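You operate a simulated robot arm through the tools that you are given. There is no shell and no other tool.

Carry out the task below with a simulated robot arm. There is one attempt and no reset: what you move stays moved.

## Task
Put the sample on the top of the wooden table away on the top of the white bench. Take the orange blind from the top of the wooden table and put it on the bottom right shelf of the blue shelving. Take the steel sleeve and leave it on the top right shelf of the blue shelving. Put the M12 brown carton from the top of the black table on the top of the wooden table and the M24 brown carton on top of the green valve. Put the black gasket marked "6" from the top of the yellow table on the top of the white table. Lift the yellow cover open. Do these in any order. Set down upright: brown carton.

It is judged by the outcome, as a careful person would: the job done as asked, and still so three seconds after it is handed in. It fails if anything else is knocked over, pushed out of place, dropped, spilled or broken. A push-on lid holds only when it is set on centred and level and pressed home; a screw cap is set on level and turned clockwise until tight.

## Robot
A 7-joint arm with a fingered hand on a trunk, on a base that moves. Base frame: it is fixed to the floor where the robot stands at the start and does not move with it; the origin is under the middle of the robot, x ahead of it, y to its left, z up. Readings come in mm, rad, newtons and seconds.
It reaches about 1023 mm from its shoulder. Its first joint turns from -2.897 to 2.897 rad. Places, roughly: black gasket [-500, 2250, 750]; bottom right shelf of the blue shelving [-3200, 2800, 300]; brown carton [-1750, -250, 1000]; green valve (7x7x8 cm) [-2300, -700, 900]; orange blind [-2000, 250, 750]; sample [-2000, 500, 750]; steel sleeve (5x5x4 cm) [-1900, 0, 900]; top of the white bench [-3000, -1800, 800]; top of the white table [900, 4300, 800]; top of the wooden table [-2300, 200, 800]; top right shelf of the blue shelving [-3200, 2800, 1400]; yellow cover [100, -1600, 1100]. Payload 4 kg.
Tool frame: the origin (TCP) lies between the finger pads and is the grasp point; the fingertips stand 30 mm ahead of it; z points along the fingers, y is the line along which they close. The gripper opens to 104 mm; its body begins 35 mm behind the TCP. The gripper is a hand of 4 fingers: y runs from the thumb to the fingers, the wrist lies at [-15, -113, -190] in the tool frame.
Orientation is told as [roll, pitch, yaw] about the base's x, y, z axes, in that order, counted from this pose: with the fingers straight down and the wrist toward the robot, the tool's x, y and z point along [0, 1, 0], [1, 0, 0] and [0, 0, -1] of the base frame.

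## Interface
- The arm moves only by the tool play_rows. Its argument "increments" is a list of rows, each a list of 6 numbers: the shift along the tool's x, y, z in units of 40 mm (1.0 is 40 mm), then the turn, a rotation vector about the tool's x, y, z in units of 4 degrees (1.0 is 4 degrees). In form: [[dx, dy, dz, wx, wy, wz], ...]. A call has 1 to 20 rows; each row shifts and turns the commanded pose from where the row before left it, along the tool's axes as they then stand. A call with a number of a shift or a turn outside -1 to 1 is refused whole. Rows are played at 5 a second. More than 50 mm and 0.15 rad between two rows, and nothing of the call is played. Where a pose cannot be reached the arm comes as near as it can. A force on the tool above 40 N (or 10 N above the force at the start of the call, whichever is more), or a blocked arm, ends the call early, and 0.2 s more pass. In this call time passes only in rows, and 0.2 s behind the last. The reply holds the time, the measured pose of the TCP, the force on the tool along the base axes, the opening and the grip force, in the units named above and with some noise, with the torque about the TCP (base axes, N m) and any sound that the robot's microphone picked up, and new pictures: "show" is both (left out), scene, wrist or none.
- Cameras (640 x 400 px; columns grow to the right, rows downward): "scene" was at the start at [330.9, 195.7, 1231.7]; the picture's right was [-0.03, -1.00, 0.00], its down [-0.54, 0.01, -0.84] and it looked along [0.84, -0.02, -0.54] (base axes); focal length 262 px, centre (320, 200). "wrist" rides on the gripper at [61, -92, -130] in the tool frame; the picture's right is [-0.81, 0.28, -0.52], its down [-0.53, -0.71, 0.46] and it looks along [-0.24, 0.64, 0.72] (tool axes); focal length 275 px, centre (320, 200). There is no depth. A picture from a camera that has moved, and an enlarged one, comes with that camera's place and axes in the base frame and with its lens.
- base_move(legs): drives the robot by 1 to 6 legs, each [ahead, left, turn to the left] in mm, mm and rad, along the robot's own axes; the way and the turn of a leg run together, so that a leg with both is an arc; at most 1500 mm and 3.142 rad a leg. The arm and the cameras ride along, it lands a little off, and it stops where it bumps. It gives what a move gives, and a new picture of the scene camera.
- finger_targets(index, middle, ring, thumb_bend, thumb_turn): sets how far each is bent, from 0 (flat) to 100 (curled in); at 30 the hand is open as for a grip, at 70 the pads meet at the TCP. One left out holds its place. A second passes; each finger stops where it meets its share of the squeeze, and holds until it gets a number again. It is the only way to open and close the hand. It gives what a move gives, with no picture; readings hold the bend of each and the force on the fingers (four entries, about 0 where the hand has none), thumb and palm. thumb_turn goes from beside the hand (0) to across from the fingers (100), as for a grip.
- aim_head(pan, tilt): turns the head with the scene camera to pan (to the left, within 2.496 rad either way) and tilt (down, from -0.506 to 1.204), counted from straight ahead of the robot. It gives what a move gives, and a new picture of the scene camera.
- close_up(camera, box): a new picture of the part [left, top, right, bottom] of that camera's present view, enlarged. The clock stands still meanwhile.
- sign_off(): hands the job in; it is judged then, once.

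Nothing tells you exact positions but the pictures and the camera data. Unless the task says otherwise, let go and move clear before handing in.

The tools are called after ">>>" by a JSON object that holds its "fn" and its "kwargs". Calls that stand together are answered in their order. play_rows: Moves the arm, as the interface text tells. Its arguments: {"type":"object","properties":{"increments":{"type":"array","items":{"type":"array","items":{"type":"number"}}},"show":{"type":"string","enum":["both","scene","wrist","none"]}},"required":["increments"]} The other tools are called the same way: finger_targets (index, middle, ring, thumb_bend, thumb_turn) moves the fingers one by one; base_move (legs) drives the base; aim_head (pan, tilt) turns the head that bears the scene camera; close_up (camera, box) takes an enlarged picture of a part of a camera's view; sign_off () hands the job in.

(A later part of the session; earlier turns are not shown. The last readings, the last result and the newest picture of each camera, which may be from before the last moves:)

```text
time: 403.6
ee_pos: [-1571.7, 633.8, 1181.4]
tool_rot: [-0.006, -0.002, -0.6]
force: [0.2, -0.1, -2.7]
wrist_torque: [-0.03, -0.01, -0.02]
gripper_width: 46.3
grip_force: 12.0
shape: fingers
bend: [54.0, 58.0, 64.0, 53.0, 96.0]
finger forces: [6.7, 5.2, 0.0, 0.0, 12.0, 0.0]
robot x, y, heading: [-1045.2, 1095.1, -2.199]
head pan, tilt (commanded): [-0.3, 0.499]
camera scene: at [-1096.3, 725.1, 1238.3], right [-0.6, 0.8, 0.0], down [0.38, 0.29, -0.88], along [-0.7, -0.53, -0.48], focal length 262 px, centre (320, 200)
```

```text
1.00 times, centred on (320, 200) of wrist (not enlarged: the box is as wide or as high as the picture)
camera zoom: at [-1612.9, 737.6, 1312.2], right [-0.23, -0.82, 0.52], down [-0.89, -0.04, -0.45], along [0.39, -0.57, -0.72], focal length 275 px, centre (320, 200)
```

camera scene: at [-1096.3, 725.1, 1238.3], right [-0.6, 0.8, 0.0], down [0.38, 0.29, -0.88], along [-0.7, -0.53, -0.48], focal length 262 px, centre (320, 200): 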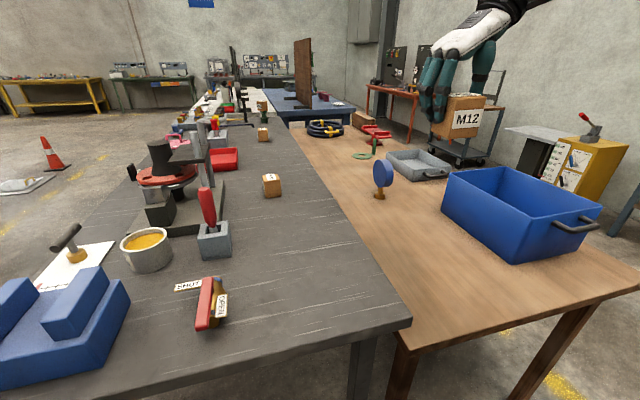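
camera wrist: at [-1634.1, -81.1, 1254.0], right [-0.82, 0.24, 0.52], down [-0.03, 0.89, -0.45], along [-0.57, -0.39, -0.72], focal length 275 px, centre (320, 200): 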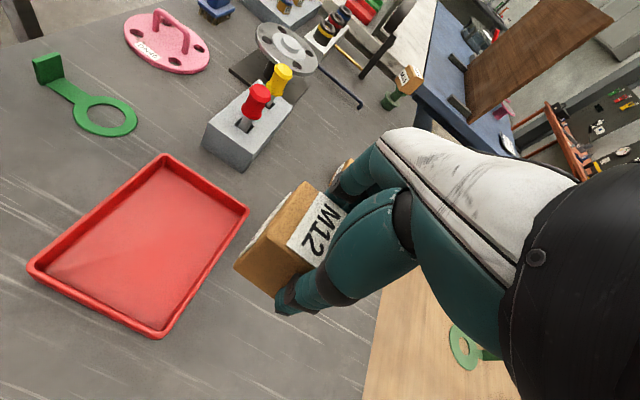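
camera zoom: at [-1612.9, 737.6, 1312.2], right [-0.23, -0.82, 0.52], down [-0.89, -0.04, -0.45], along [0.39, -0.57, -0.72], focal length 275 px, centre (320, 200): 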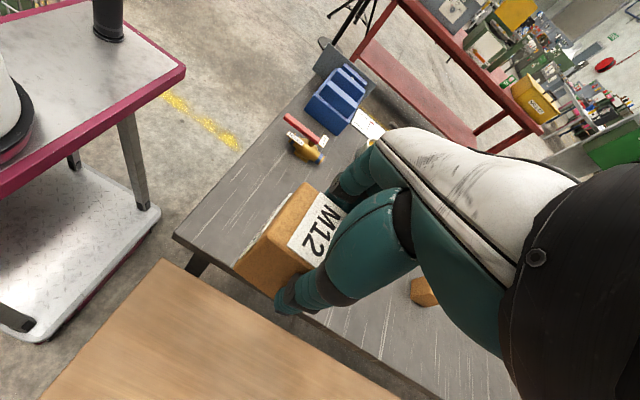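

The free area on the wooden table between the black table and the blue bin is in reach. I move M12 over (-1708, 656) and lower it.

>>> {"fn": "play_rows", "kwargs": {"increments": [[-0.37, -0.78, 0.3, 0, 0, 0], [-0.37, -0.78, 0.3, 0, 0, 0], [-0.37, -0.78, 0.3, 0, 0, 0], [-0.37, -0.78, 0.3, 0, 0, 0], [0, 0, 0.9, 0, 0, 0], [0, 0, 0.9, 0, 0, 0], [0, 0, 0.9, 0, 0, 0], [0, 0, 0.9, 0, 0, 0], [0, 0, 0.9, 0, 0, 0], [0, 0, 0.9, 0, 0, 0], [0, 0, 0.9, 0, 0, 0]], "show": "both"}}

```text
time: 406.1
ee_pos: [-1707.8, 654.4, 881.8]
tool_rot: [-0.005, -0.001, -0.601]
force: [0.2, 0.7, -3.2]
wrist_torque: [0.0, 0.04, -0.03]
gripper_width: 46.0
grip_force: 11.6
shape: fingers
bend: [54.0, 58.0, 64.0, 53.0, 96.0]
finger forces: [6.8, 5.2, 0.0, 0.0, 11.9, 0.1]
robot x, y, heading: [-1048.3, 1094.3, -2.198]
head pan, tilt (commanded): [-0.3, 0.499]
camera scene: at [-1096.1, 725.2, 1238.4], right [-0.6, 0.8, 0.0], down [0.38, 0.29, -0.88], along [-0.7, -0.53, -0.48], focal length 262 px, centre (320, 200)
camera wrist: at [-1749.1, 758.5, 1013.0], right [-0.23, -0.82, 0.52], down [-0.89, -0.04, -0.45], along [0.39, -0.57, -0.72], focal length 275 px, centre (320, 200)
```

scene: 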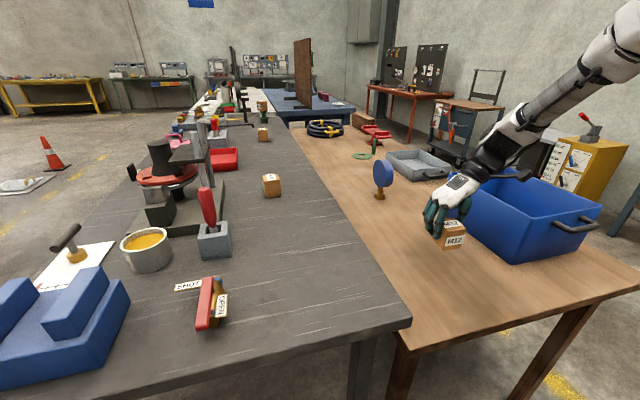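
wrist: 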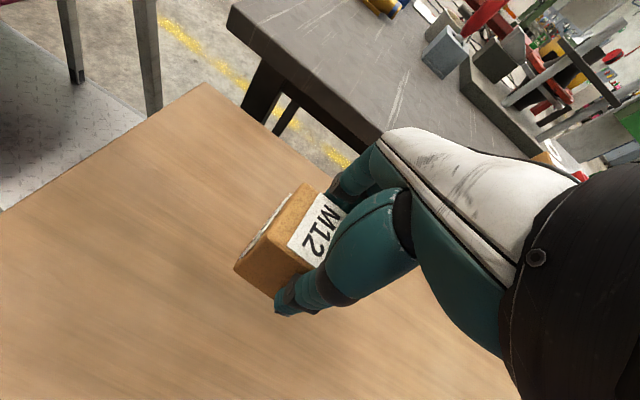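

>>> {"fn": "play_rows", "kwargs": {"increments": [[0, 0.8, 0.2, 0, 0, 0], [0, 0, 0.7, 0, 0, 0], [0, 0, 0.7, 0, 0, 0], [0, 0, 0.35, 0, 0, 0]], "show": "none"}}

>>> {"fn": "play_rows", "kwargs": {"increments": [[0, 0, 0.12, 0, 0, 0], [0, 0, 0.12, 0, 0, 0]], "show": "none"}}

>>> {"fn": "close_up", "kwargs": {"camera": "scene", "box": [380, 150, 540, 270]}}

```text
time: 407.1
ee_pos: [-1683.4, 633.8, 803.5]
tool_rot: [-0.004, -0.001, -0.599]
force: [0.9, 0.1, -2.3]
wrist_torque: [-0.01, 0.03, 0.0]
gripper_width: 46.0
grip_force: 12.2
shape: fingers
bend: [55.0, 58.0, 64.0, 53.0, 96.0]
finger forces: [6.8, 5.2, 0.1, 0.0, 11.9, 0.1]
robot x, y, heading: [-1047.1, 1094.6, -2.195]
head pan, tilt (commanded): [-0.3, 0.499]
```

```text
time: 407.6
ee_pos: [-1682.4, 635.7, 796.6]
tool_rot: [-0.007, 0.0, -0.601]
force: [-1.8, 0.7, 24.1]
wrist_torque: [-0.15, -0.19, 0.0]
gripper_width: 46.6
grip_force: 15.6
shape: fingers
bend: [55.0, 58.0, 64.0, 54.0, 96.0]
finger forces: [7.5, 7.2, 0.0, 0.1, 16.2, 0.0]
robot x, y, heading: [-1048.7, 1093.3, -2.202]
head pan, tilt (commanded): [-0.3, 0.499]
```

```text
3.33 times, centred on (460, 210) of scene
camera zoom: at [-1095.8, 725.6, 1238.5], right [-0.6, 0.8, 0.0], down [0.38, 0.29, -0.88], along [-0.7, -0.53, -0.48], focal length 872 px, centre (-147, 167)
```

zoom: 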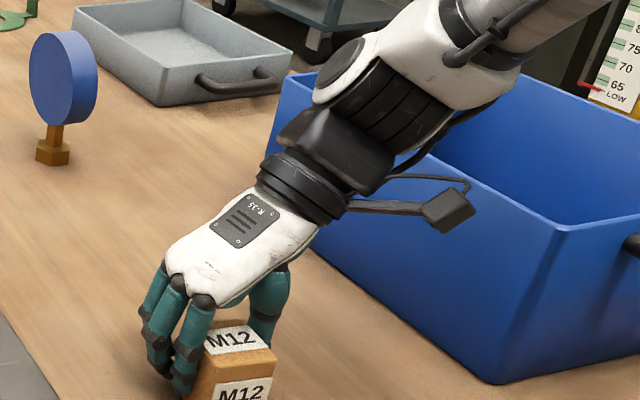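

Contact with the table. I ease off and release M12.

>>> {"fn": "play_rows", "kwargs": {"increments": [[0, 0, -0.12, 0, 0, 0]], "show": "none"}}

>>> {"fn": "finger_targets", "kwargs": {"index": 48, "middle": 51, "ring": 50, "thumb_bend": 47}}

>>> {"fn": "finger_targets", "kwargs": {"index": 32, "middle": 32, "ring": 32, "thumb_bend": 32}}

>>> {"fn": "play_rows", "kwargs": {"increments": [[0, 0, -0.4, 0, 0, 0], [0, 0, -0.8, 0, 0, 0], [0, 0, -1, 0, 0, 0], [0, 0, -1, 0, 0, 0], [0, 0, -1, 0, 0, 0], [0.3, 0, -1, 0, 0, 0], [0.5, 0, -0.9, 0, 0, 0], [0.5, 0, -0.9, 0, 0, 0]], "show": "both"}}

>>> {"fn": "close_up", "kwargs": {"camera": "scene", "box": [380, 150, 540, 270]}}

```text
time: 408.1
ee_pos: [-1683.3, 637.5, 797.1]
tool_rot: [-0.004, -0.002, -0.601]
force: [-0.4, -1.1, -0.2]
wrist_torque: [-0.08, -0.02, -0.04]
gripper_width: 46.1
grip_force: 11.9
shape: fingers
bend: [55.0, 58.0, 64.0, 54.0, 96.0]
finger forces: [7.3, 5.2, 0.1, 0.0, 11.6, 0.0]
robot x, y, heading: [-1043.7, 1093.8, -2.196]
head pan, tilt (commanded): [-0.3, 0.499]
```

```text
time: 409.1
ee_pos: [-1682.3, 636.8, 798.3]
tool_rot: [-0.005, -0.002, -0.6]
force: [0.1, 0.1, -0.8]
wrist_torque: [-0.02, 0.02, -0.02]
gripper_width: 58.3
grip_force: 0.7
shape: fingers
bend: [48.0, 51.0, 50.0, 47.0, 97.0]
finger forces: [0.0, 0.0, 0.0, 0.0, 0.1, 0.0]
robot x, y, heading: [-1042.9, 1094.2, -2.194]
head pan, tilt (commanded): [-0.3, 0.499]
```

```text
time: 410.1
ee_pos: [-1683.2, 635.7, 798.0]
tool_rot: [-0.005, -0.002, -0.601]
force: [-0.4, -0.1, 0.2]
wrist_torque: [0.01, 0.01, 0.03]
gripper_width: 97.7
grip_force: 0.0
shape: fingers
bend: [32.0, 32.0, 32.0, 32.0, 97.0]
finger forces: [0.0, 0.0, 0.0, 0.1, 0.0, 0.1]
robot x, y, heading: [-1048.8, 1090.8, -2.199]
head pan, tilt (commanded): [-0.3, 0.499]
```

```text
time: 411.9
ee_pos: [-1652.2, 680.5, 1078.1]
tool_rot: [-0.003, -0.003, -0.602]
force: [0.1, -0.5, 0.4]
wrist_torque: [0.0, -0.04, -0.01]
gripper_width: 97.8
grip_force: 0.2
shape: fingers
bend: [32.0, 32.0, 32.0, 32.0, 97.0]
finger forces: [0.0, 0.1, 0.1, 0.1, 0.0, 0.0]
robot x, y, heading: [-1043.1, 1092.8, -2.201]
head pan, tilt (commanded): [-0.3, 0.499]
camera scene: at [-1096.6, 725.1, 1238.3], right [-0.6, 0.8, 0.0], down [0.38, 0.29, -0.88], along [-0.7, -0.53, -0.48], focal length 262 px, centre (320, 200)
camera wrist: at [-1693.9, 784.8, 1209.0], right [-0.23, -0.82, 0.52], down [-0.89, -0.04, -0.45], along [0.39, -0.57, -0.72], focal length 275 px, centre (320, 200)
```

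scene: 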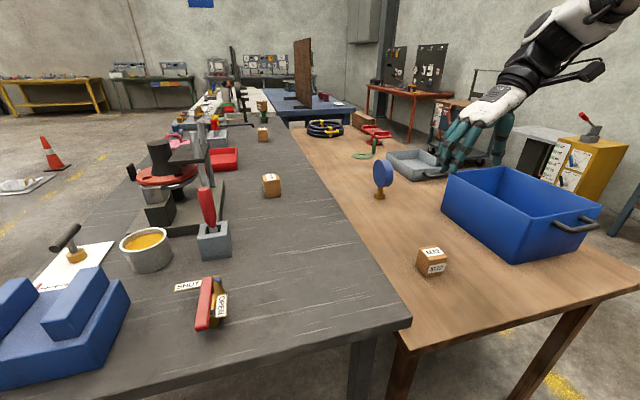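
wrist: 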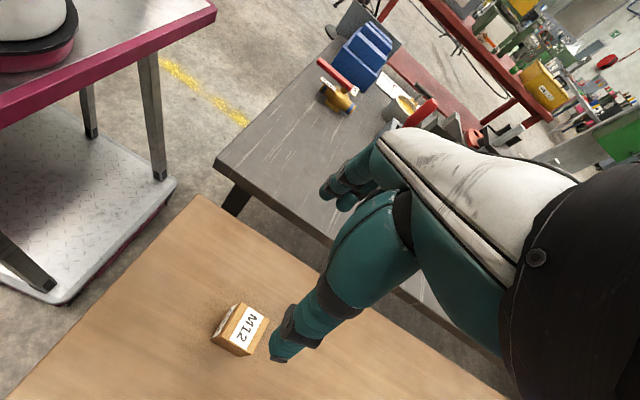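

```text
3.33 times, centred on (460, 210) of scene
camera zoom: at [-1096.6, 725.1, 1238.3], right [-0.6, 0.8, 0.0], down [0.38, 0.29, -0.88], along [-0.7, -0.53, -0.48], focal length 872 px, centre (-147, 167)
```

zoom: 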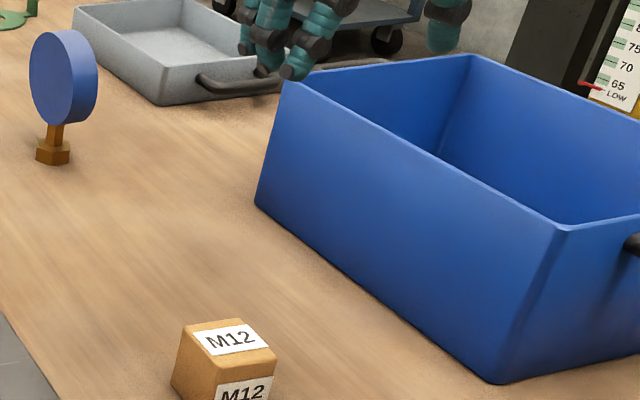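

M12 stands upright on the wooden table. The last item is the black gasket marked "6"; I turn toward the yellow table and look.

>>> {"fn": "base_move", "kwargs": {"legs": [[0, 0, -3.14], [0, 350, 0]]}}

>>> {"fn": "aim_head", "kwargs": {"pan": 0.0, "tilt": 0.3}}

>>> {"fn": "aim_head", "kwargs": {"pan": 0.5, "tilt": 0.2}}

```text
time: 421.4
ee_pos: [-726.3, 1714.6, 1076.8]
tool_rot: [-0.006, -0.001, 2.551]
force: [0.2, -0.1, 0.2]
wrist_torque: [-0.04, 0.0, 0.0]
gripper_width: 98.2
grip_force: 0.1
shape: fingers
bend: [32.0, 32.0, 32.0, 32.0, 97.0]
finger forces: [0.0, 0.0, 0.0, 0.0, 0.0, 0.1]
robot x, y, heading: [-1330.9, 1296.4, 0.953]
head pan, tilt (commanded): [-0.3, 0.499]
camera scene: at [-1279.3, 1661.4, 1238.4], right [0.61, -0.8, 0.0], down [-0.38, -0.29, -0.88], along [0.7, 0.53, -0.48], focal length 262 px, centre (320, 200)
```

scene: 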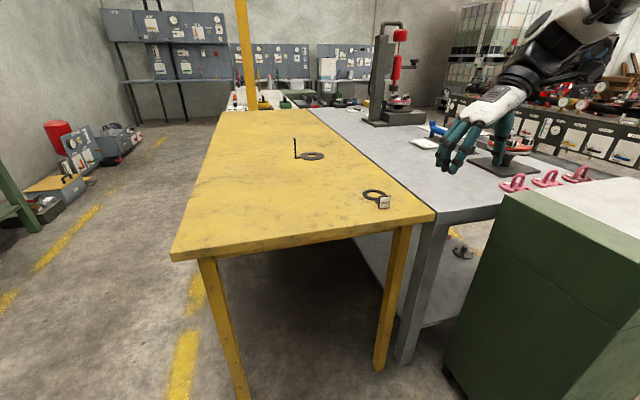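

```text
time: 422.2
ee_pos: [-726.8, 1714.8, 1078.6]
tool_rot: [-0.005, -0.002, 2.55]
force: [-0.7, -1.1, 1.5]
wrist_torque: [0.02, 0.01, -0.01]
gripper_width: 97.5
grip_force: 0.1
shape: fingers
bend: [32.0, 32.0, 32.0, 32.0, 97.0]
finger forces: [0.0, 0.1, 0.0, 0.1, 0.1, 0.0]
robot x, y, heading: [-1325.9, 1296.7, 0.949]
head pan, tilt (commanded): [0.0, 0.3]
camera scene: at [-1297.4, 1682.3, 1256.7], right [0.81, -0.58, 0.0], down [-0.17, -0.24, -0.96], along [0.56, 0.78, -0.3], focal length 262 px, centre (320, 200)
```

scene: 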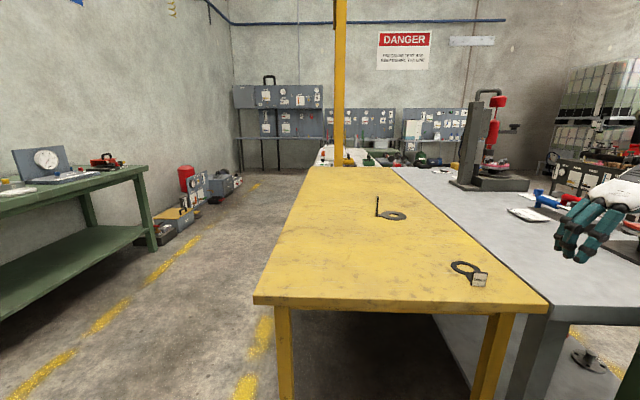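

```text
time: 423.2
ee_pos: [-727.1, 1713.3, 1077.7]
tool_rot: [-0.004, -0.002, 2.548]
force: [-0.5, 0.1, -0.2]
wrist_torque: [-0.03, 0.01, 0.02]
gripper_width: 97.7
grip_force: 0.1
shape: fingers
bend: [32.0, 32.0, 32.0, 32.0, 97.0]
finger forces: [0.1, 0.1, 0.1, 0.0, 0.1, 0.0]
robot x, y, heading: [-1327.5, 1300.3, 0.945]
head pan, tilt (commanded): [0.499, 0.201]
camera scene: at [-1340.4, 1698.8, 1266.0], right [0.99, -0.12, 0.0], down [-0.02, -0.2, -0.98], along [0.12, 0.97, -0.2], focal length 262 px, centre (320, 200)
```

scene: 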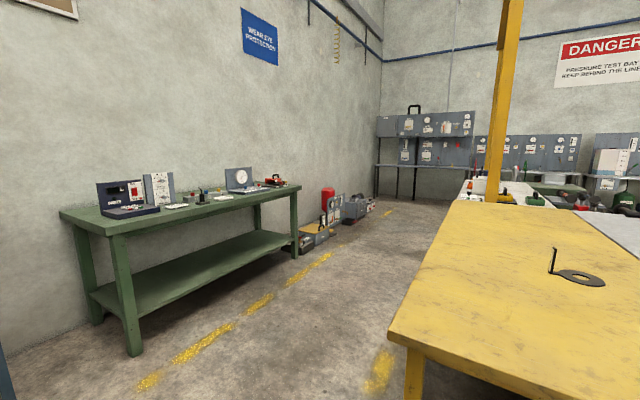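

>>> {"fn": "aim_head", "kwargs": {"pan": -0.1, "tilt": 0.4}}

>>> {"fn": "close_up", "kwargs": {"camera": "scene", "box": [320, 130, 480, 260]}}

```text
time: 424.2
ee_pos: [-726.2, 1713.6, 1077.8]
tool_rot: [-0.005, -0.002, 2.549]
force: [-0.7, 0.3, 0.4]
wrist_torque: [0.01, -0.01, 0.03]
gripper_width: 98.0
grip_force: 0.0
shape: fingers
bend: [32.0, 32.0, 32.0, 32.0, 97.0]
finger forces: [0.0, 0.1, 0.1, 0.0, 0.0, 0.0]
robot x, y, heading: [-1331.7, 1298.8, 0.953]
head pan, tilt (commanded): [-0.099, 0.4]
camera scene: at [-1290.7, 1676.0, 1247.5], right [0.75, -0.66, 0.0], down [-0.26, -0.29, -0.92], along [0.61, 0.69, -0.39], focal length 262 px, centre (320, 200)
```

scene: 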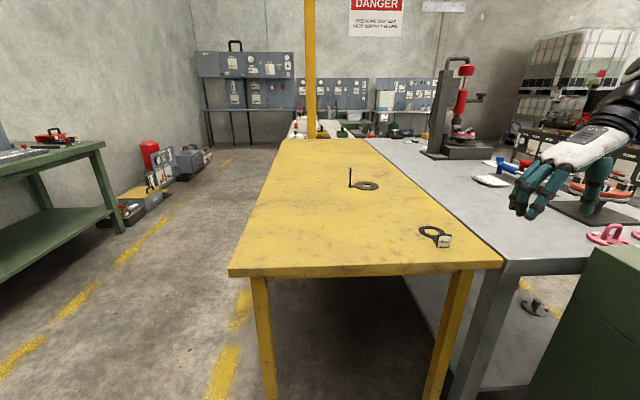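

```text
3.08 times, centred on (400, 195) of scene
camera zoom: at [-1290.7, 1676.0, 1247.5], right [0.75, -0.66, 0.0], down [-0.26, -0.29, -0.92], along [0.61, 0.69, -0.39], focal length 805 px, centre (74, 215)
```

zoom: 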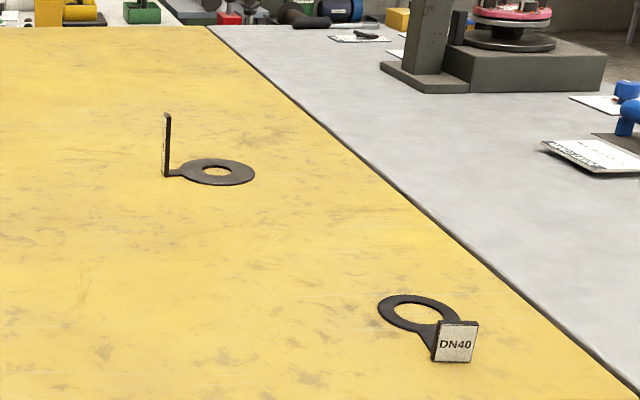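

One gasket is tagged DN40; the other has a tall tag seen edge-on. I drive around to the yellow table's far aisle to read that tag.

>>> {"fn": "base_move", "kwargs": {"legs": [[0, 950, 0], [1500, 0, 0], [0, 0, -1.59]]}}

>>> {"fn": "aim_head", "kwargs": {"pan": -0.2, "tilt": 0.3}}

```text
time: 440.0
ee_pos: [-839.6, 2440.4, 1077.8]
tool_rot: [-0.003, -0.003, 0.944]
force: [0.0, -0.3, -0.3]
wrist_torque: [-0.04, -0.03, 0.0]
gripper_width: 97.9
grip_force: 0.0
shape: fingers
bend: [32.0, 32.0, 32.0, 32.0, 97.0]
finger forces: [0.1, 0.0, 0.0, 0.0, 0.0, 0.0]
robot x, y, heading: [-1241.1, 3058.8, -0.656]
head pan, tilt (commanded): [-0.099, 0.4]
camera scene: at [-856.2, 3004.1, 1247.5], right [-0.68, -0.73, 0.0], down [-0.28, 0.27, -0.92], along [0.67, -0.63, -0.39], focal length 262 px, centre (320, 200)
```

scene: 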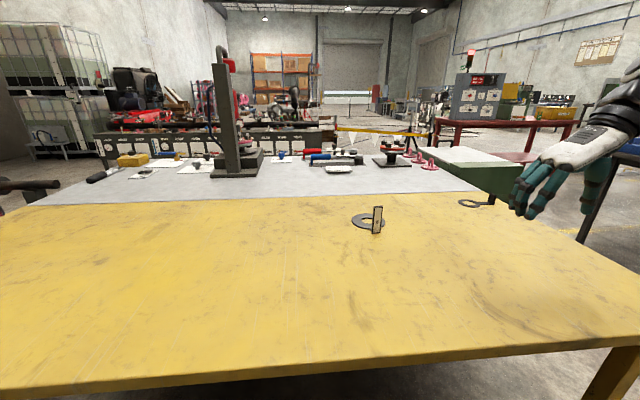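

```text
time: 440.7
ee_pos: [-839.8, 2440.4, 1078.3]
tool_rot: [-0.006, -0.001, 0.943]
force: [-0.5, -0.1, -0.1]
wrist_torque: [0.02, 0.01, 0.01]
gripper_width: 97.9
grip_force: 0.1
shape: fingers
bend: [32.0, 32.0, 32.0, 32.0, 97.0]
finger forces: [0.1, 0.0, 0.0, 0.0, 0.0, 0.0]
robot x, y, heading: [-1237.1, 3059.1, -0.649]
head pan, tilt (commanded): [-0.201, 0.3]
camera scene: at [-862.5, 2997.1, 1256.7], right [-0.75, -0.66, 0.0], down [-0.19, 0.22, -0.96], along [0.63, -0.72, -0.3], focal length 262 px, centre (320, 200)
```

scene: 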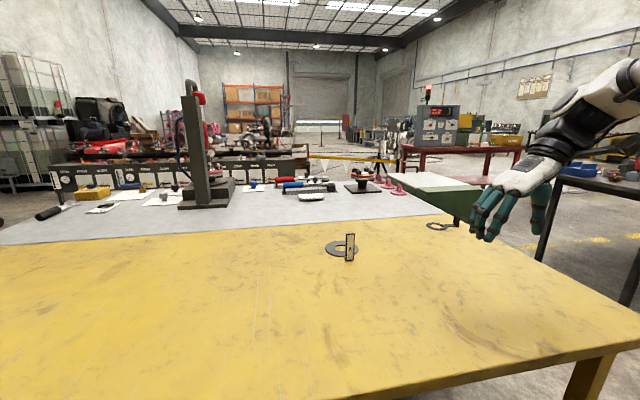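

>>> {"fn": "close_up", "kwargs": {"camera": "scene", "box": [300, 215, 400, 280]}}

>>> {"fn": "close_up", "kwargs": {"camera": "scene", "box": [400, 205, 480, 250]}}

```text
6.15 times, centred on (350, 248) of scene
camera zoom: at [-862.5, 2997.1, 1256.7], right [-0.75, -0.66, 0.0], down [-0.19, 0.22, -0.96], along [0.63, -0.72, -0.3], focal length 1609 px, centre (135, -92)
```

zoom: 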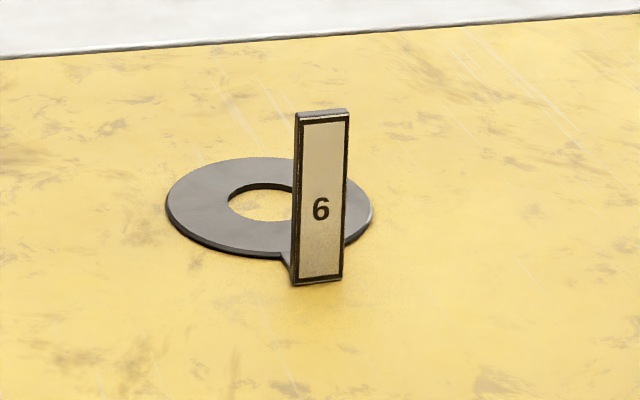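

```text
8.00 times, centred on (440, 228) of scene
camera zoom: at [-862.5, 2997.1, 1256.7], right [-0.75, -0.66, 0.0], down [-0.19, 0.22, -0.96], along [0.63, -0.72, -0.3], focal length 2092 px, centre (-640, -20)
```

zoom: 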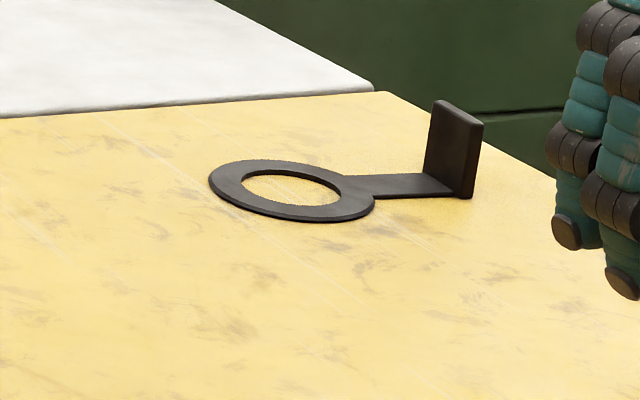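

The tall tag reads "6" - this is the gasket to move. Its tag stands at about (-467, 2408), from z 847 (table) to 937. I turn the hand to pinch the tag.

>>> {"fn": "play_rows", "kwargs": {"increments": [[0, 0, 0, 0, 0, 1], [0, 0, 0, 0, 0, 1], [0, 0, 0, 0, 0, 1], [0, 0, 0, 0, 0, 1], [0, 0, 0, 0, 0, 1], [0, 0, 0, 0, 0, 1], [0, 0, 0, 0, 0, 1], [0, 0, 0, 0, 0, 1], [0, 0, 0, 0, 0, 1], [0, 0, 0, 0, 0, 1], [0, 0, 0, 0, 0, 1], [0, 0, 0, 0, 0, 1], [0, 0, 0, 0, 0, 1], [0, 0, 0, 0, 0, 1], [0, 0, 0, 0, 0, 1], [0, 0, 0, 0, 0, 1], [0, 0, 0, 0, 0, 1], [0, 0, 0, 0, 0, 1], [0, 0, 0, 0, 0, 1], [0, 0, 0, 0, 0, 1]], "show": "none"}}

>>> {"fn": "play_rows", "kwargs": {"increments": [[0, 0, 0, 0, 0, 0.95], [0, 0, 0, 0, 0, 0.95], [0, 0, 0, 0, 0, 0.95], [0, 0, 0, 0, 0, 0.95], [0, 0, 0, 0, 0, 0.95], [0, 0, 0, 0, 0, 0.75]], "show": "both"}}

```text
time: 444.9
ee_pos: [-839.7, 2438.5, 1076.7]
tool_rot: [-0.001, -0.006, -0.452]
force: [0.5, -0.2, 0.1]
wrist_torque: [0.0, 0.01, 0.0]
gripper_width: 98.4
grip_force: 0.2
shape: fingers
bend: [32.0, 32.0, 32.0, 32.0, 97.0]
finger forces: [0.0, 0.0, 0.0, 0.1, 0.1, 0.1]
robot x, y, heading: [-1235.6, 3057.4, -0.657]
head pan, tilt (commanded): [-0.201, 0.3]
```

```text
time: 446.3
ee_pos: [-840.7, 2440.3, 1078.6]
tool_rot: [0.0, -0.005, -0.835]
force: [0.0, 0.2, -0.3]
wrist_torque: [0.01, -0.01, 0.01]
gripper_width: 97.7
grip_force: 0.1
shape: fingers
bend: [32.0, 32.0, 32.0, 32.0, 97.0]
finger forces: [0.0, 0.1, 0.1, 0.0, 0.1, 0.0]
robot x, y, heading: [-1238.6, 3060.0, -0.65]
head pan, tilt (commanded): [-0.201, 0.3]
camera scene: at [-862.5, 2997.0, 1256.8], right [-0.75, -0.66, 0.0], down [-0.19, 0.22, -0.96], along [0.63, -0.72, -0.3], focal length 262 px, centre (320, 200)
camera wrist: at [-857.8, 2550.0, 1209.1], right [-0.42, -0.75, 0.52], down [-0.87, 0.17, -0.46], along [0.25, -0.64, -0.72], focal length 275 px, centre (320, 200)
```

scene: 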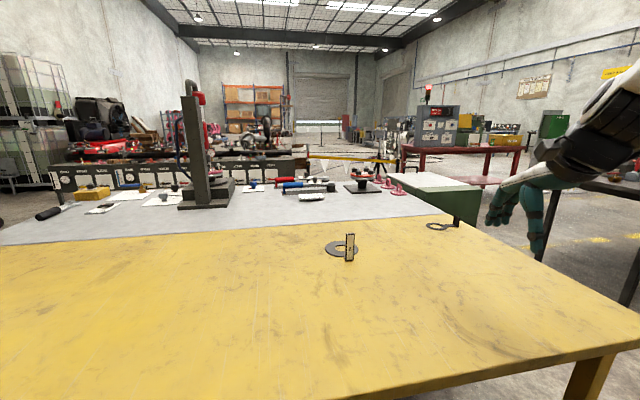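
wrist: 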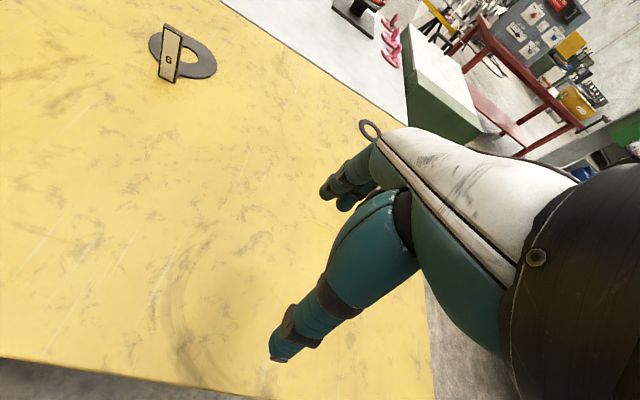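

>>> {"fn": "play_rows", "kwargs": {"increments": [[0.64, 0.686, 0, 0, 0, 0], [0.64, 0.686, 0, 0, 0, 0], [0.64, 0.686, 0, 0, 0, 0], [0.64, 0.686, 0, 0, 0, 0], [0.64, 0.686, 0, 0, 0, 0], [0.64, 0.686, 0, 0, 0, 0], [0.64, 0.686, 0, 0, 0, 0], [0.64, 0.686, 0, 0, 0, 0], [0.64, 0.686, 0, 0, 0, 0], [0.64, 0.686, 0, 0, 0, 0]], "show": "both"}}

>>> {"fn": "close_up", "kwargs": {"camera": "wrist", "box": [180, 190, 340, 350]}}

>>> {"fn": "close_up", "kwargs": {"camera": "scene", "box": [300, 160, 420, 280]}}

```text
time: 448.5
ee_pos: [-467.7, 2407.1, 1079.9]
tool_rot: [0.001, -0.006, -0.837]
force: [0.1, -0.1, 1.2]
wrist_torque: [0.04, -0.03, -0.01]
gripper_width: 98.0
grip_force: 0.0
shape: fingers
bend: [32.0, 32.0, 32.0, 32.0, 97.0]
finger forces: [0.0, 0.1, 0.1, 0.0, 0.0, 0.0]
robot x, y, heading: [-1239.5, 3060.1, -0.655]
head pan, tilt (commanded): [-0.201, 0.3]
camera scene: at [-862.7, 2997.0, 1256.8], right [-0.76, -0.66, 0.0], down [-0.19, 0.22, -0.96], along [0.63, -0.72, -0.3], focal length 262 px, centre (320, 200)
camera wrist: at [-485.2, 2517.8, 1211.7], right [-0.42, -0.75, 0.52], down [-0.87, 0.17, -0.46], along [0.25, -0.64, -0.72], focal length 275 px, centre (320, 200)
```

scene: 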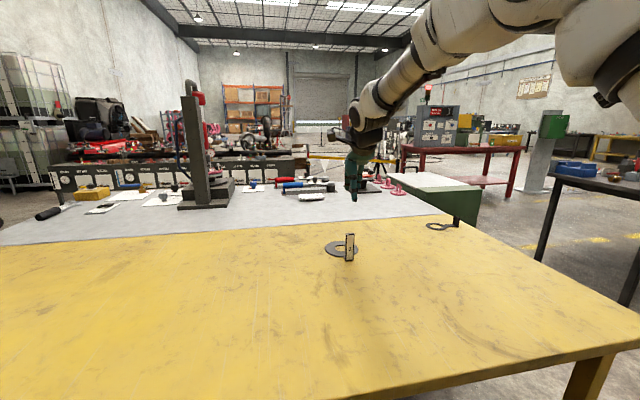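
wrist: 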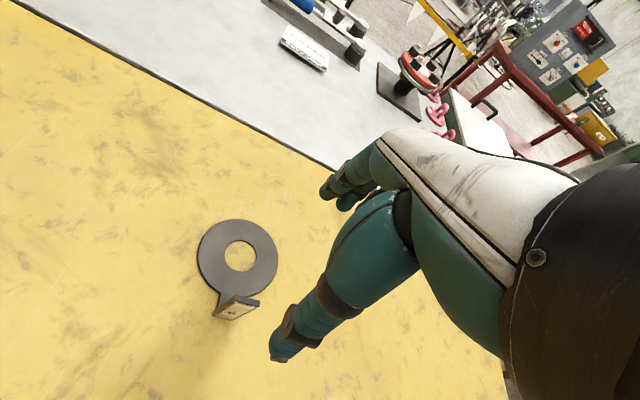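

```text
2.50 times, centred on (260, 270) of wrist
camera zoom: at [-485.2, 2517.8, 1211.7], right [-0.42, -0.75, 0.52], down [-0.87, 0.17, -0.46], along [0.25, -0.64, -0.72], focal length 688 px, centre (470, 25)
```

zoom: 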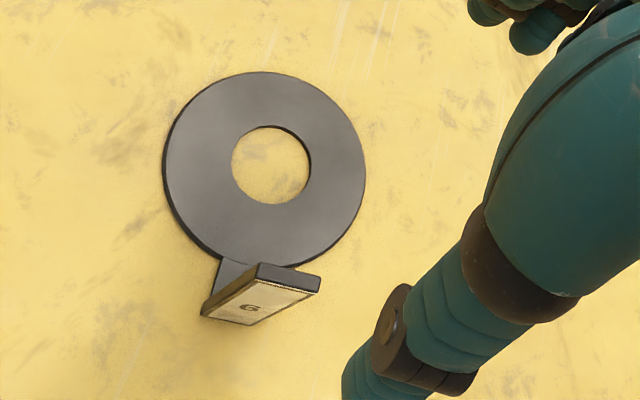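

```text
3.33 times, centred on (360, 220) of scene
camera zoom: at [-862.7, 2997.0, 1256.8], right [-0.76, -0.66, 0.0], down [-0.19, 0.22, -0.96], along [0.63, -0.72, -0.3], focal length 872 px, centre (187, 133)
```

zoom: 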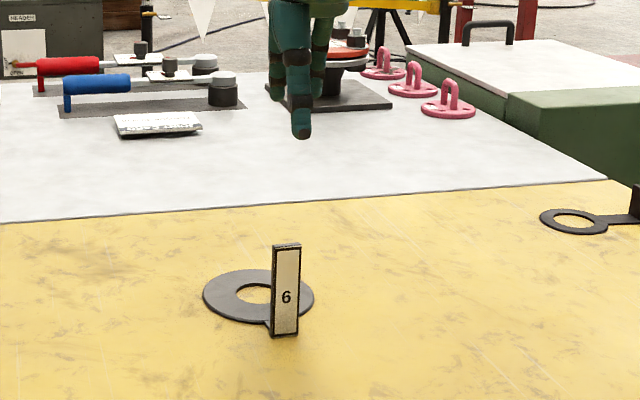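

I align with the tag at (-473, 2417) and descend around it.

>>> {"fn": "play_rows", "kwargs": {"increments": [[0.06, -0.28, 0.6, 0, 0, -1], [0, 0, 0.9, 0, 0, -1], [0, 0, 0.9, 0, 0, 0], [0, 0, 0.9, 0, 0, 0], [0, 0, 0.7, 0, 0, 0]], "show": "wrist"}}

>>> {"fn": "close_up", "kwargs": {"camera": "wrist", "box": [180, 190, 400, 380]}}

>>> {"fn": "close_up", "kwargs": {"camera": "scene", "box": [300, 180, 420, 280]}}

```text
time: 449.7
ee_pos: [-473.0, 2419.5, 918.7]
tool_rot: [0.0, -0.006, -0.696]
force: [-0.2, 1.1, -0.9]
wrist_torque: [0.01, -0.02, -0.05]
gripper_width: 97.8
grip_force: 0.1
shape: fingers
bend: [32.0, 32.0, 32.0, 32.0, 97.0]
finger forces: [0.0, 0.0, 0.0, 0.1, 0.0, 0.0]
robot x, y, heading: [-1241.4, 3057.3, -0.655]
head pan, tilt (commanded): [-0.201, 0.3]
camera wrist: at [-505.6, 2525.4, 1050.5], right [-0.31, -0.8, 0.52], down [-0.89, 0.05, -0.46], along [0.34, -0.6, -0.72], focal length 275 px, centre (320, 200)
```

wrist: 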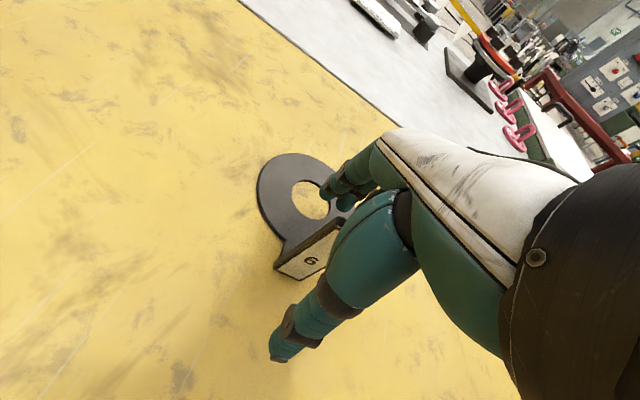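

```text
2.11 times, centred on (290, 285) of wrist
camera zoom: at [-505.6, 2525.4, 1050.5], right [-0.31, -0.8, 0.52], down [-0.89, 0.05, -0.46], along [0.34, -0.6, -0.72], focal length 580 px, centre (383, 21)
```

zoom: 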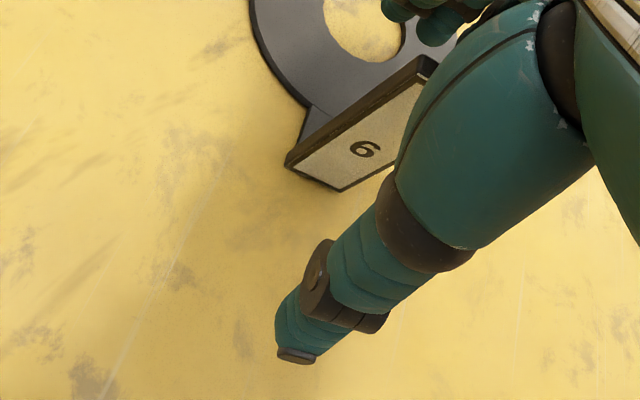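

```text
4.00 times, centred on (360, 230) of scene
camera zoom: at [-862.5, 2997.1, 1256.8], right [-0.75, -0.66, 0.0], down [-0.19, 0.22, -0.96], along [0.63, -0.72, -0.3], focal length 1046 px, centre (160, 80)
```

zoom: 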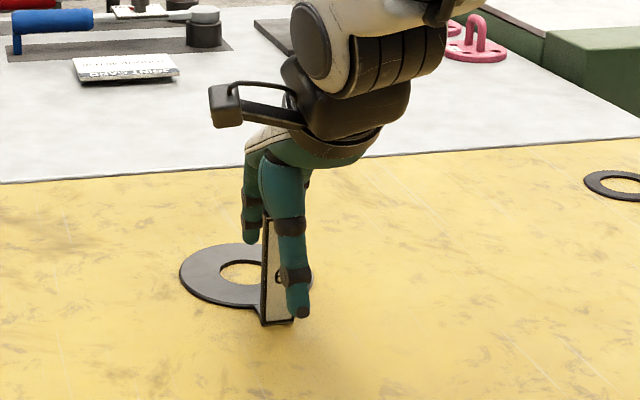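

>>> {"fn": "play_rows", "kwargs": {"increments": [[0, 0, 0.15, 0, 0, 0]], "show": "none"}}

>>> {"fn": "finger_targets", "kwargs": {"index": 62, "middle": 62, "ring": 62, "thumb_bend": 62}}

>>> {"fn": "finger_targets", "kwargs": {"index": 76, "middle": 76, "ring": 76, "thumb_bend": 72}}

>>> {"fn": "close_up", "kwargs": {"camera": "wrist", "box": [180, 120, 400, 340]}}

>>> {"fn": "close_up", "kwargs": {"camera": "scene", "box": [300, 180, 420, 280]}}

```text
time: 450.1
ee_pos: [-473.4, 2418.3, 912.6]
tool_rot: [0.001, -0.003, -0.698]
force: [0.2, 0.2, -0.6]
wrist_torque: [0.03, 0.0, 0.04]
gripper_width: 97.9
grip_force: 0.0
shape: fingers
bend: [32.0, 32.0, 32.0, 32.0, 97.0]
finger forces: [0.0, 0.1, 0.0, 0.0, 0.1, 0.0]
robot x, y, heading: [-1239.9, 3054.5, -0.65]
head pan, tilt (commanded): [-0.201, 0.3]
```

```text
time: 451.1
ee_pos: [-472.4, 2416.5, 912.8]
tool_rot: [0.001, -0.005, -0.699]
force: [0.1, 0.3, 0.4]
wrist_torque: [0.0, 0.03, 0.04]
gripper_width: 21.6
grip_force: 0.1
shape: fingers
bend: [62.0, 62.0, 62.0, 62.0, 97.0]
finger forces: [0.0, 0.1, 0.0, 0.0, 0.1, 0.0]
robot x, y, heading: [-1237.1, 3053.0, -0.655]
head pan, tilt (commanded): [-0.201, 0.3]
```

```text
time: 452.1
ee_pos: [-472.9, 2418.2, 913.2]
tool_rot: [0.002, -0.005, -0.697]
force: [-0.7, -0.8, -0.8]
wrist_torque: [0.0, 0.02, -0.03]
gripper_width: 3.0
grip_force: 7.7
shape: fingers
bend: [75.0, 76.0, 76.0, 68.0, 96.0]
finger forces: [5.6, 1.7, 0.1, 0.0, 7.4, 0.1]
robot x, y, heading: [-1239.7, 3057.7, -0.653]
head pan, tilt (commanded): [-0.201, 0.3]
```

```text
1.82 times, centred on (290, 230) of wrist
camera zoom: at [-504.9, 2525.0, 1044.6], right [-0.31, -0.8, 0.52], down [-0.89, 0.05, -0.46], along [0.34, -0.6, -0.72], focal length 500 px, centre (374, 146)
```

zoom: 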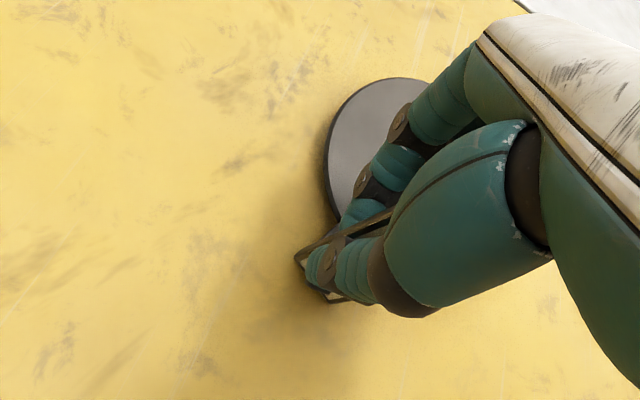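

```text
4.00 times, centred on (360, 230) of scene
camera zoom: at [-862.4, 2997.1, 1256.7], right [-0.75, -0.66, 0.0], down [-0.19, 0.22, -0.96], along [0.63, -0.72, -0.3], focal length 1046 px, centre (160, 80)
```

zoom: 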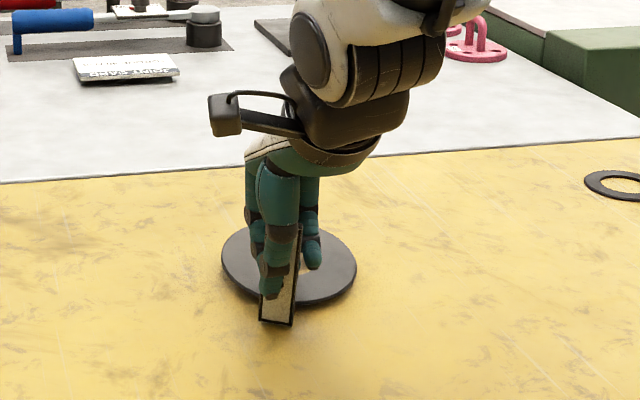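

>>> {"fn": "finger_targets", "kwargs": {"index": 86, "middle": 86, "ring": 80, "thumb_bend": 78}}

>>> {"fn": "play_rows", "kwargs": {"increments": [[0, 0, -0.3, 0, 0, 0], [0, 0, -0.5, 0, 0, 0], [0, 0, -0.7, 0, 0, 0]], "show": "both"}}

>>> {"fn": "close_up", "kwargs": {"camera": "scene", "box": [290, 140, 430, 280]}}

>>> {"fn": "close_up", "kwargs": {"camera": "wrist", "box": [180, 120, 400, 340]}}

```text
time: 453.1
ee_pos: [-471.9, 2418.6, 913.6]
tool_rot: [0.003, -0.006, -0.696]
force: [-0.9, -0.4, 0.9]
wrist_torque: [0.06, 0.02, -0.01]
gripper_width: 3.5
grip_force: 16.7
shape: fingers
bend: [76.0, 86.0, 80.0, 68.0, 93.0]
finger forces: [11.7, 5.0, 0.0, 0.1, 16.7, 0.1]
robot x, y, heading: [-1234.5, 3058.7, -0.656]
head pan, tilt (commanded): [-0.201, 0.3]
```

```text
time: 453.9
ee_pos: [-473.4, 2417.2, 973.1]
tool_rot: [0.0, -0.003, -0.696]
force: [0.0, 0.1, -0.7]
wrist_torque: [0.02, -0.05, 0.0]
gripper_width: 3.1
grip_force: 16.3
shape: fingers
bend: [76.0, 86.0, 80.0, 68.0, 93.0]
finger forces: [11.6, 4.9, 0.1, 0.0, 16.5, 0.0]
robot x, y, heading: [-1237.0, 3055.9, -0.654]
head pan, tilt (commanded): [-0.201, 0.3]
camera scene: at [-862.3, 2997.0, 1256.7], right [-0.75, -0.66, 0.0], down [-0.19, 0.22, -0.96], along [0.63, -0.72, -0.3], focal length 262 px, centre (320, 200)
camera wrist: at [-504.9, 2524.6, 1104.6], right [-0.31, -0.8, 0.52], down [-0.89, 0.05, -0.46], along [0.34, -0.6, -0.72], focal length 275 px, centre (320, 200)
```

scene: 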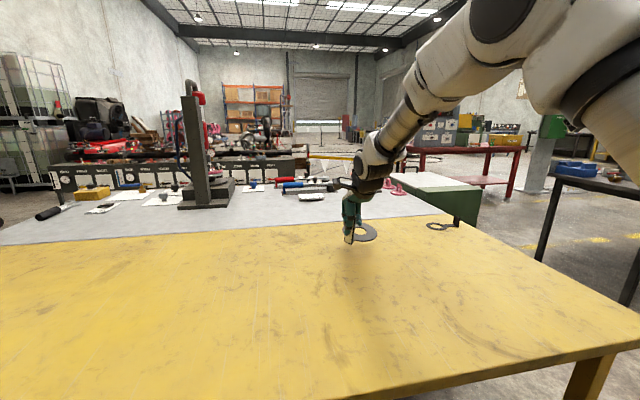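
wrist: 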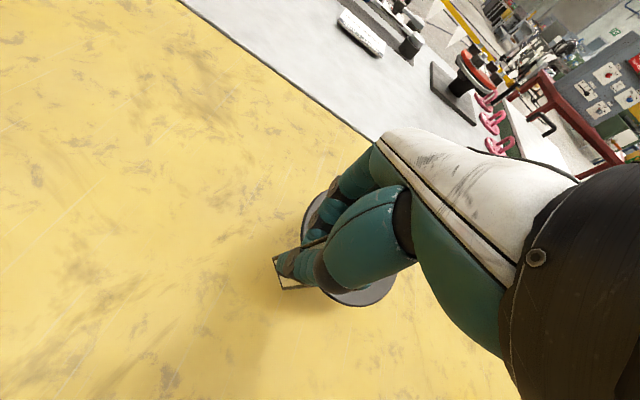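

```text
2.86 times, centred on (360, 210) of scene
camera zoom: at [-862.3, 2997.0, 1256.7], right [-0.75, -0.66, 0.0], down [-0.19, 0.22, -0.96], along [0.63, -0.72, -0.3], focal length 747 px, centre (206, 171)
```

zoom: 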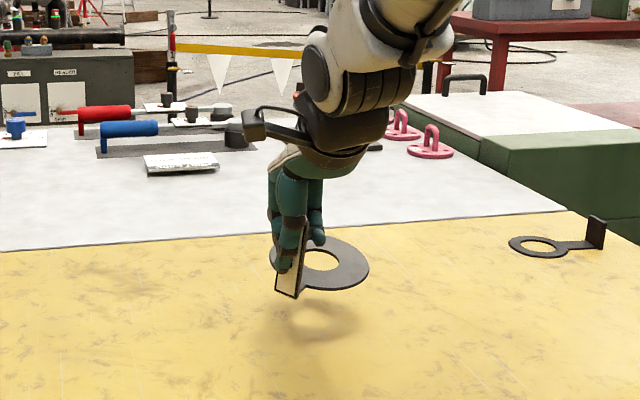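

```text
1.82 times, centred on (290, 230) of wrist
camera zoom: at [-504.9, 2524.6, 1104.6], right [-0.31, -0.8, 0.52], down [-0.89, 0.05, -0.46], along [0.34, -0.6, -0.72], focal length 500 px, centre (374, 146)
```

zoom: 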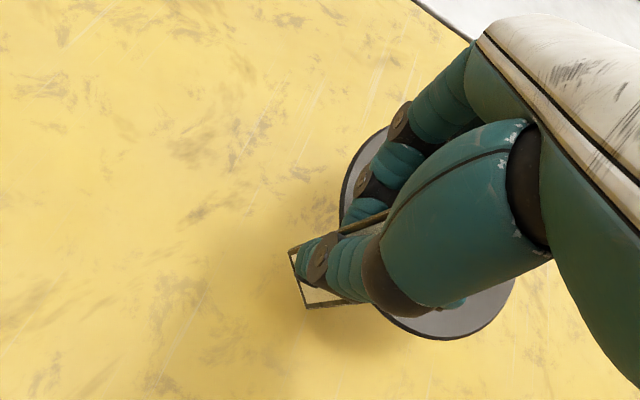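

The gasket hangs securely from its tag. I raise and retract it, then strafe along the aisle toward the white table.

>>> {"fn": "play_rows", "kwargs": {"increments": [[0, -0.7, -0.8, 0, 0, 0], [0, -0.9, -0.6, 0, 0, 0], [0, -0.9, -0.6, 0, 0, 0], [0, -0.9, -0.4, 0, 0, 0], [0, -0.9, -0.2, 0, 0, 0], [0, -0.9, 0, 0, 0, 0], [0, -0.9, 0, 0, 0, 0]], "show": "none"}}

>>> {"fn": "base_move", "kwargs": {"legs": [[0, 1500, 0]]}}

>>> {"fn": "aim_head", "kwargs": {"pan": 0.6, "tilt": 0.35}}

```text
time: 455.5
ee_pos: [-660.3, 2574.0, 1076.3]
tool_rot: [0.001, -0.005, -0.696]
force: [-0.6, -0.3, -0.7]
wrist_torque: [0.0, -0.03, -0.01]
gripper_width: 3.2
grip_force: 16.0
shape: fingers
bend: [76.0, 86.0, 80.0, 68.0, 93.0]
finger forces: [11.5, 4.8, 0.0, 0.0, 16.4, 0.1]
robot x, y, heading: [-1240.4, 3053.3, -0.655]
head pan, tilt (commanded): [-0.201, 0.3]
```

```text
time: 462.9
ee_pos: [247.9, 3779.4, 1076.6]
tool_rot: [0.002, -0.006, -0.678]
force: [-0.4, -0.8, -0.6]
wrist_torque: [0.02, 0.0, 0.02]
gripper_width: 3.1
grip_force: 16.0
shape: fingers
bend: [76.0, 86.0, 80.0, 69.0, 93.0]
finger forces: [12.1, 3.6, 0.1, 0.0, 15.6, 0.1]
robot x, y, heading: [-335.3, 4252.2, -0.64]
head pan, tilt (commanded): [-0.201, 0.3]
camera scene: at [39.6, 4199.4, 1256.8], right [-0.74, -0.67, 0.0], down [-0.2, 0.22, -0.96], along [0.64, -0.71, -0.3], focal length 262 px, centre (320, 200)
```

scene: 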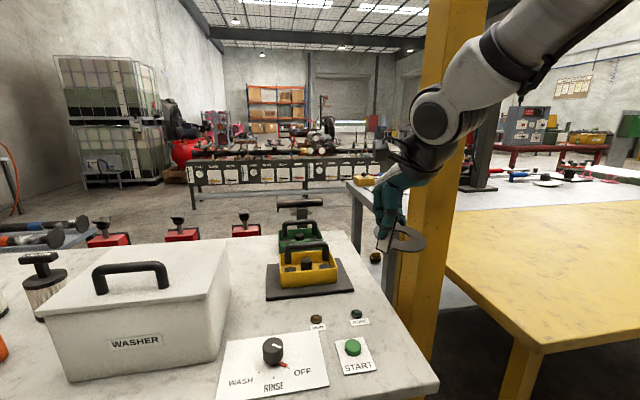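

```text
time: 464.0
ee_pos: [248.5, 3779.0, 1077.0]
tool_rot: [0.0, -0.005, -0.68]
force: [1.3, -0.2, 0.4]
wrist_torque: [0.05, 0.04, 0.0]
gripper_width: 3.3
grip_force: 15.9
shape: fingers
bend: [76.0, 86.0, 80.0, 69.0, 93.0]
finger forces: [12.1, 3.6, 0.0, 0.0, 15.6, 0.0]
robot x, y, heading: [-335.3, 4253.8, -0.634]
head pan, tilt (commanded): [0.6, 0.351]
camera scene: at [70.2, 4265.3, 1252.0], right [-0.04, -1.0, 0.0], down [-0.34, 0.01, -0.94], along [0.94, -0.04, -0.34], focal length 262 px, centre (320, 200)
```

scene: 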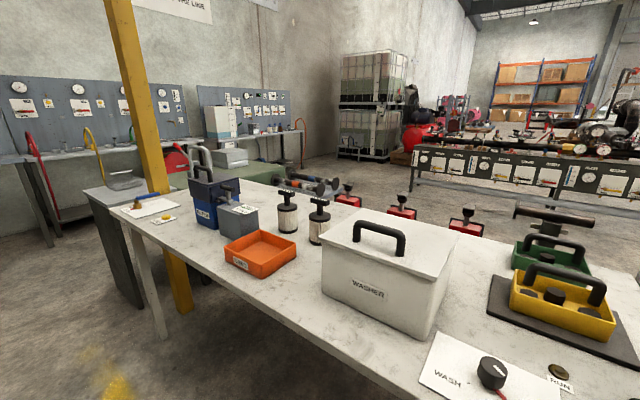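

The white table carries a washer, trays and panels. I shift further left to find a free spot.

>>> {"fn": "base_move", "kwargs": {"legs": [[0, 700, 0]]}}

>>> {"fn": "aim_head", "kwargs": {"pan": 0.0, "tilt": 0.6}}

>>> {"fn": "close_up", "kwargs": {"camera": "wrist", "box": [0, 0, 640, 400]}}

```text
time: 467.9
ee_pos: [663.8, 4341.1, 1075.9]
tool_rot: [0.003, -0.005, -0.678]
force: [-1.4, -0.7, -1.2]
wrist_torque: [0.01, 0.01, 0.01]
gripper_width: 3.5
grip_force: 16.1
shape: fingers
bend: [76.0, 86.0, 80.0, 69.0, 93.0]
finger forces: [11.7, 4.1, 0.1, 0.1, 16.1, 0.0]
robot x, y, heading: [76.2, 4812.5, -0.635]
head pan, tilt (commanded): [0.6, 0.351]
camera scene: at [486.2, 4827.0, 1252.0], right [-0.04, -1.0, 0.0], down [-0.34, 0.01, -0.94], along [0.94, -0.03, -0.34], focal length 262 px, centre (320, 200)
```

scene: 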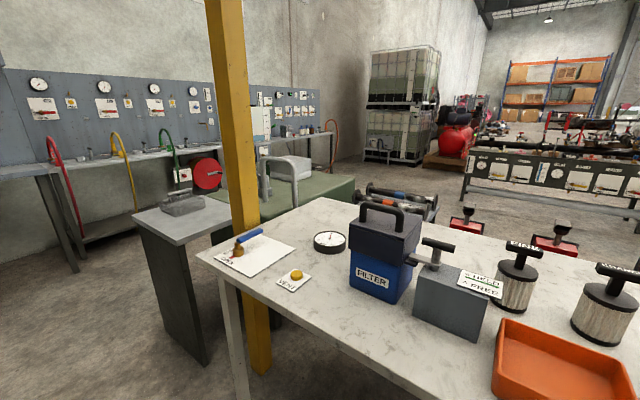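

```text
time: 468.9
ee_pos: [664.3, 4340.2, 1075.2]
tool_rot: [0.002, -0.005, -0.679]
force: [-0.2, 0.0, -0.1]
wrist_torque: [0.03, -0.01, -0.02]
gripper_width: 3.4
grip_force: 15.6
shape: fingers
bend: [76.0, 86.0, 80.0, 69.0, 93.0]
finger forces: [11.8, 4.1, 0.1, 0.0, 16.1, 0.0]
robot x, y, heading: [77.3, 4819.1, -0.634]
head pan, tilt (commanded): [0.0, 0.6]
camera scene: at [464.2, 4777.9, 1229.3], right [-0.59, -0.8, 0.0], down [-0.45, 0.34, -0.83], along [0.66, -0.49, -0.56], focal length 262 px, centre (320, 200)
```

scene: 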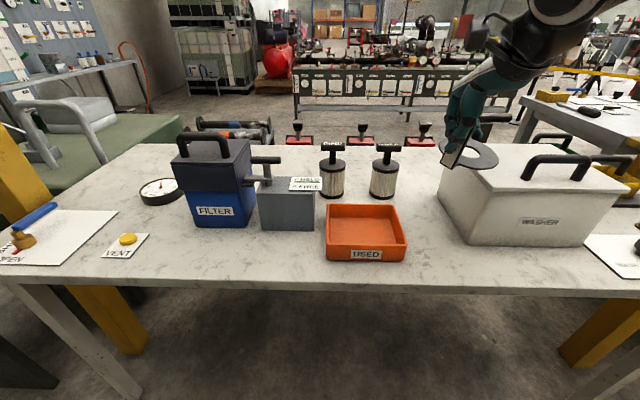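

```text
1.00 times, centred on (320, 200) of wrist (not enlarged: the box is as wide or as high as the picture)
camera zoom: at [630.5, 4447.3, 1207.5], right [-0.3, -0.8, 0.52], down [-0.89, 0.03, -0.46], along [0.35, -0.6, -0.72], focal length 275 px, centre (320, 200)
```

zoom: 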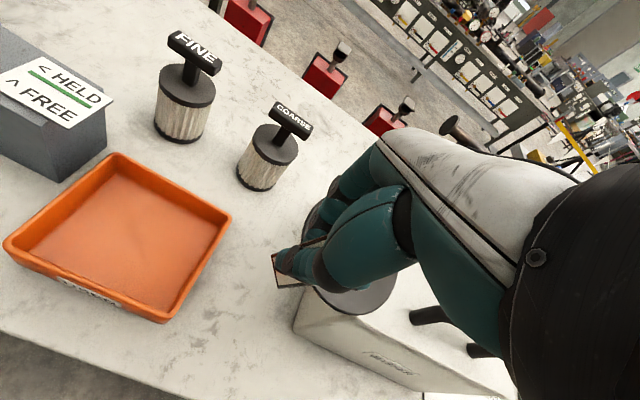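

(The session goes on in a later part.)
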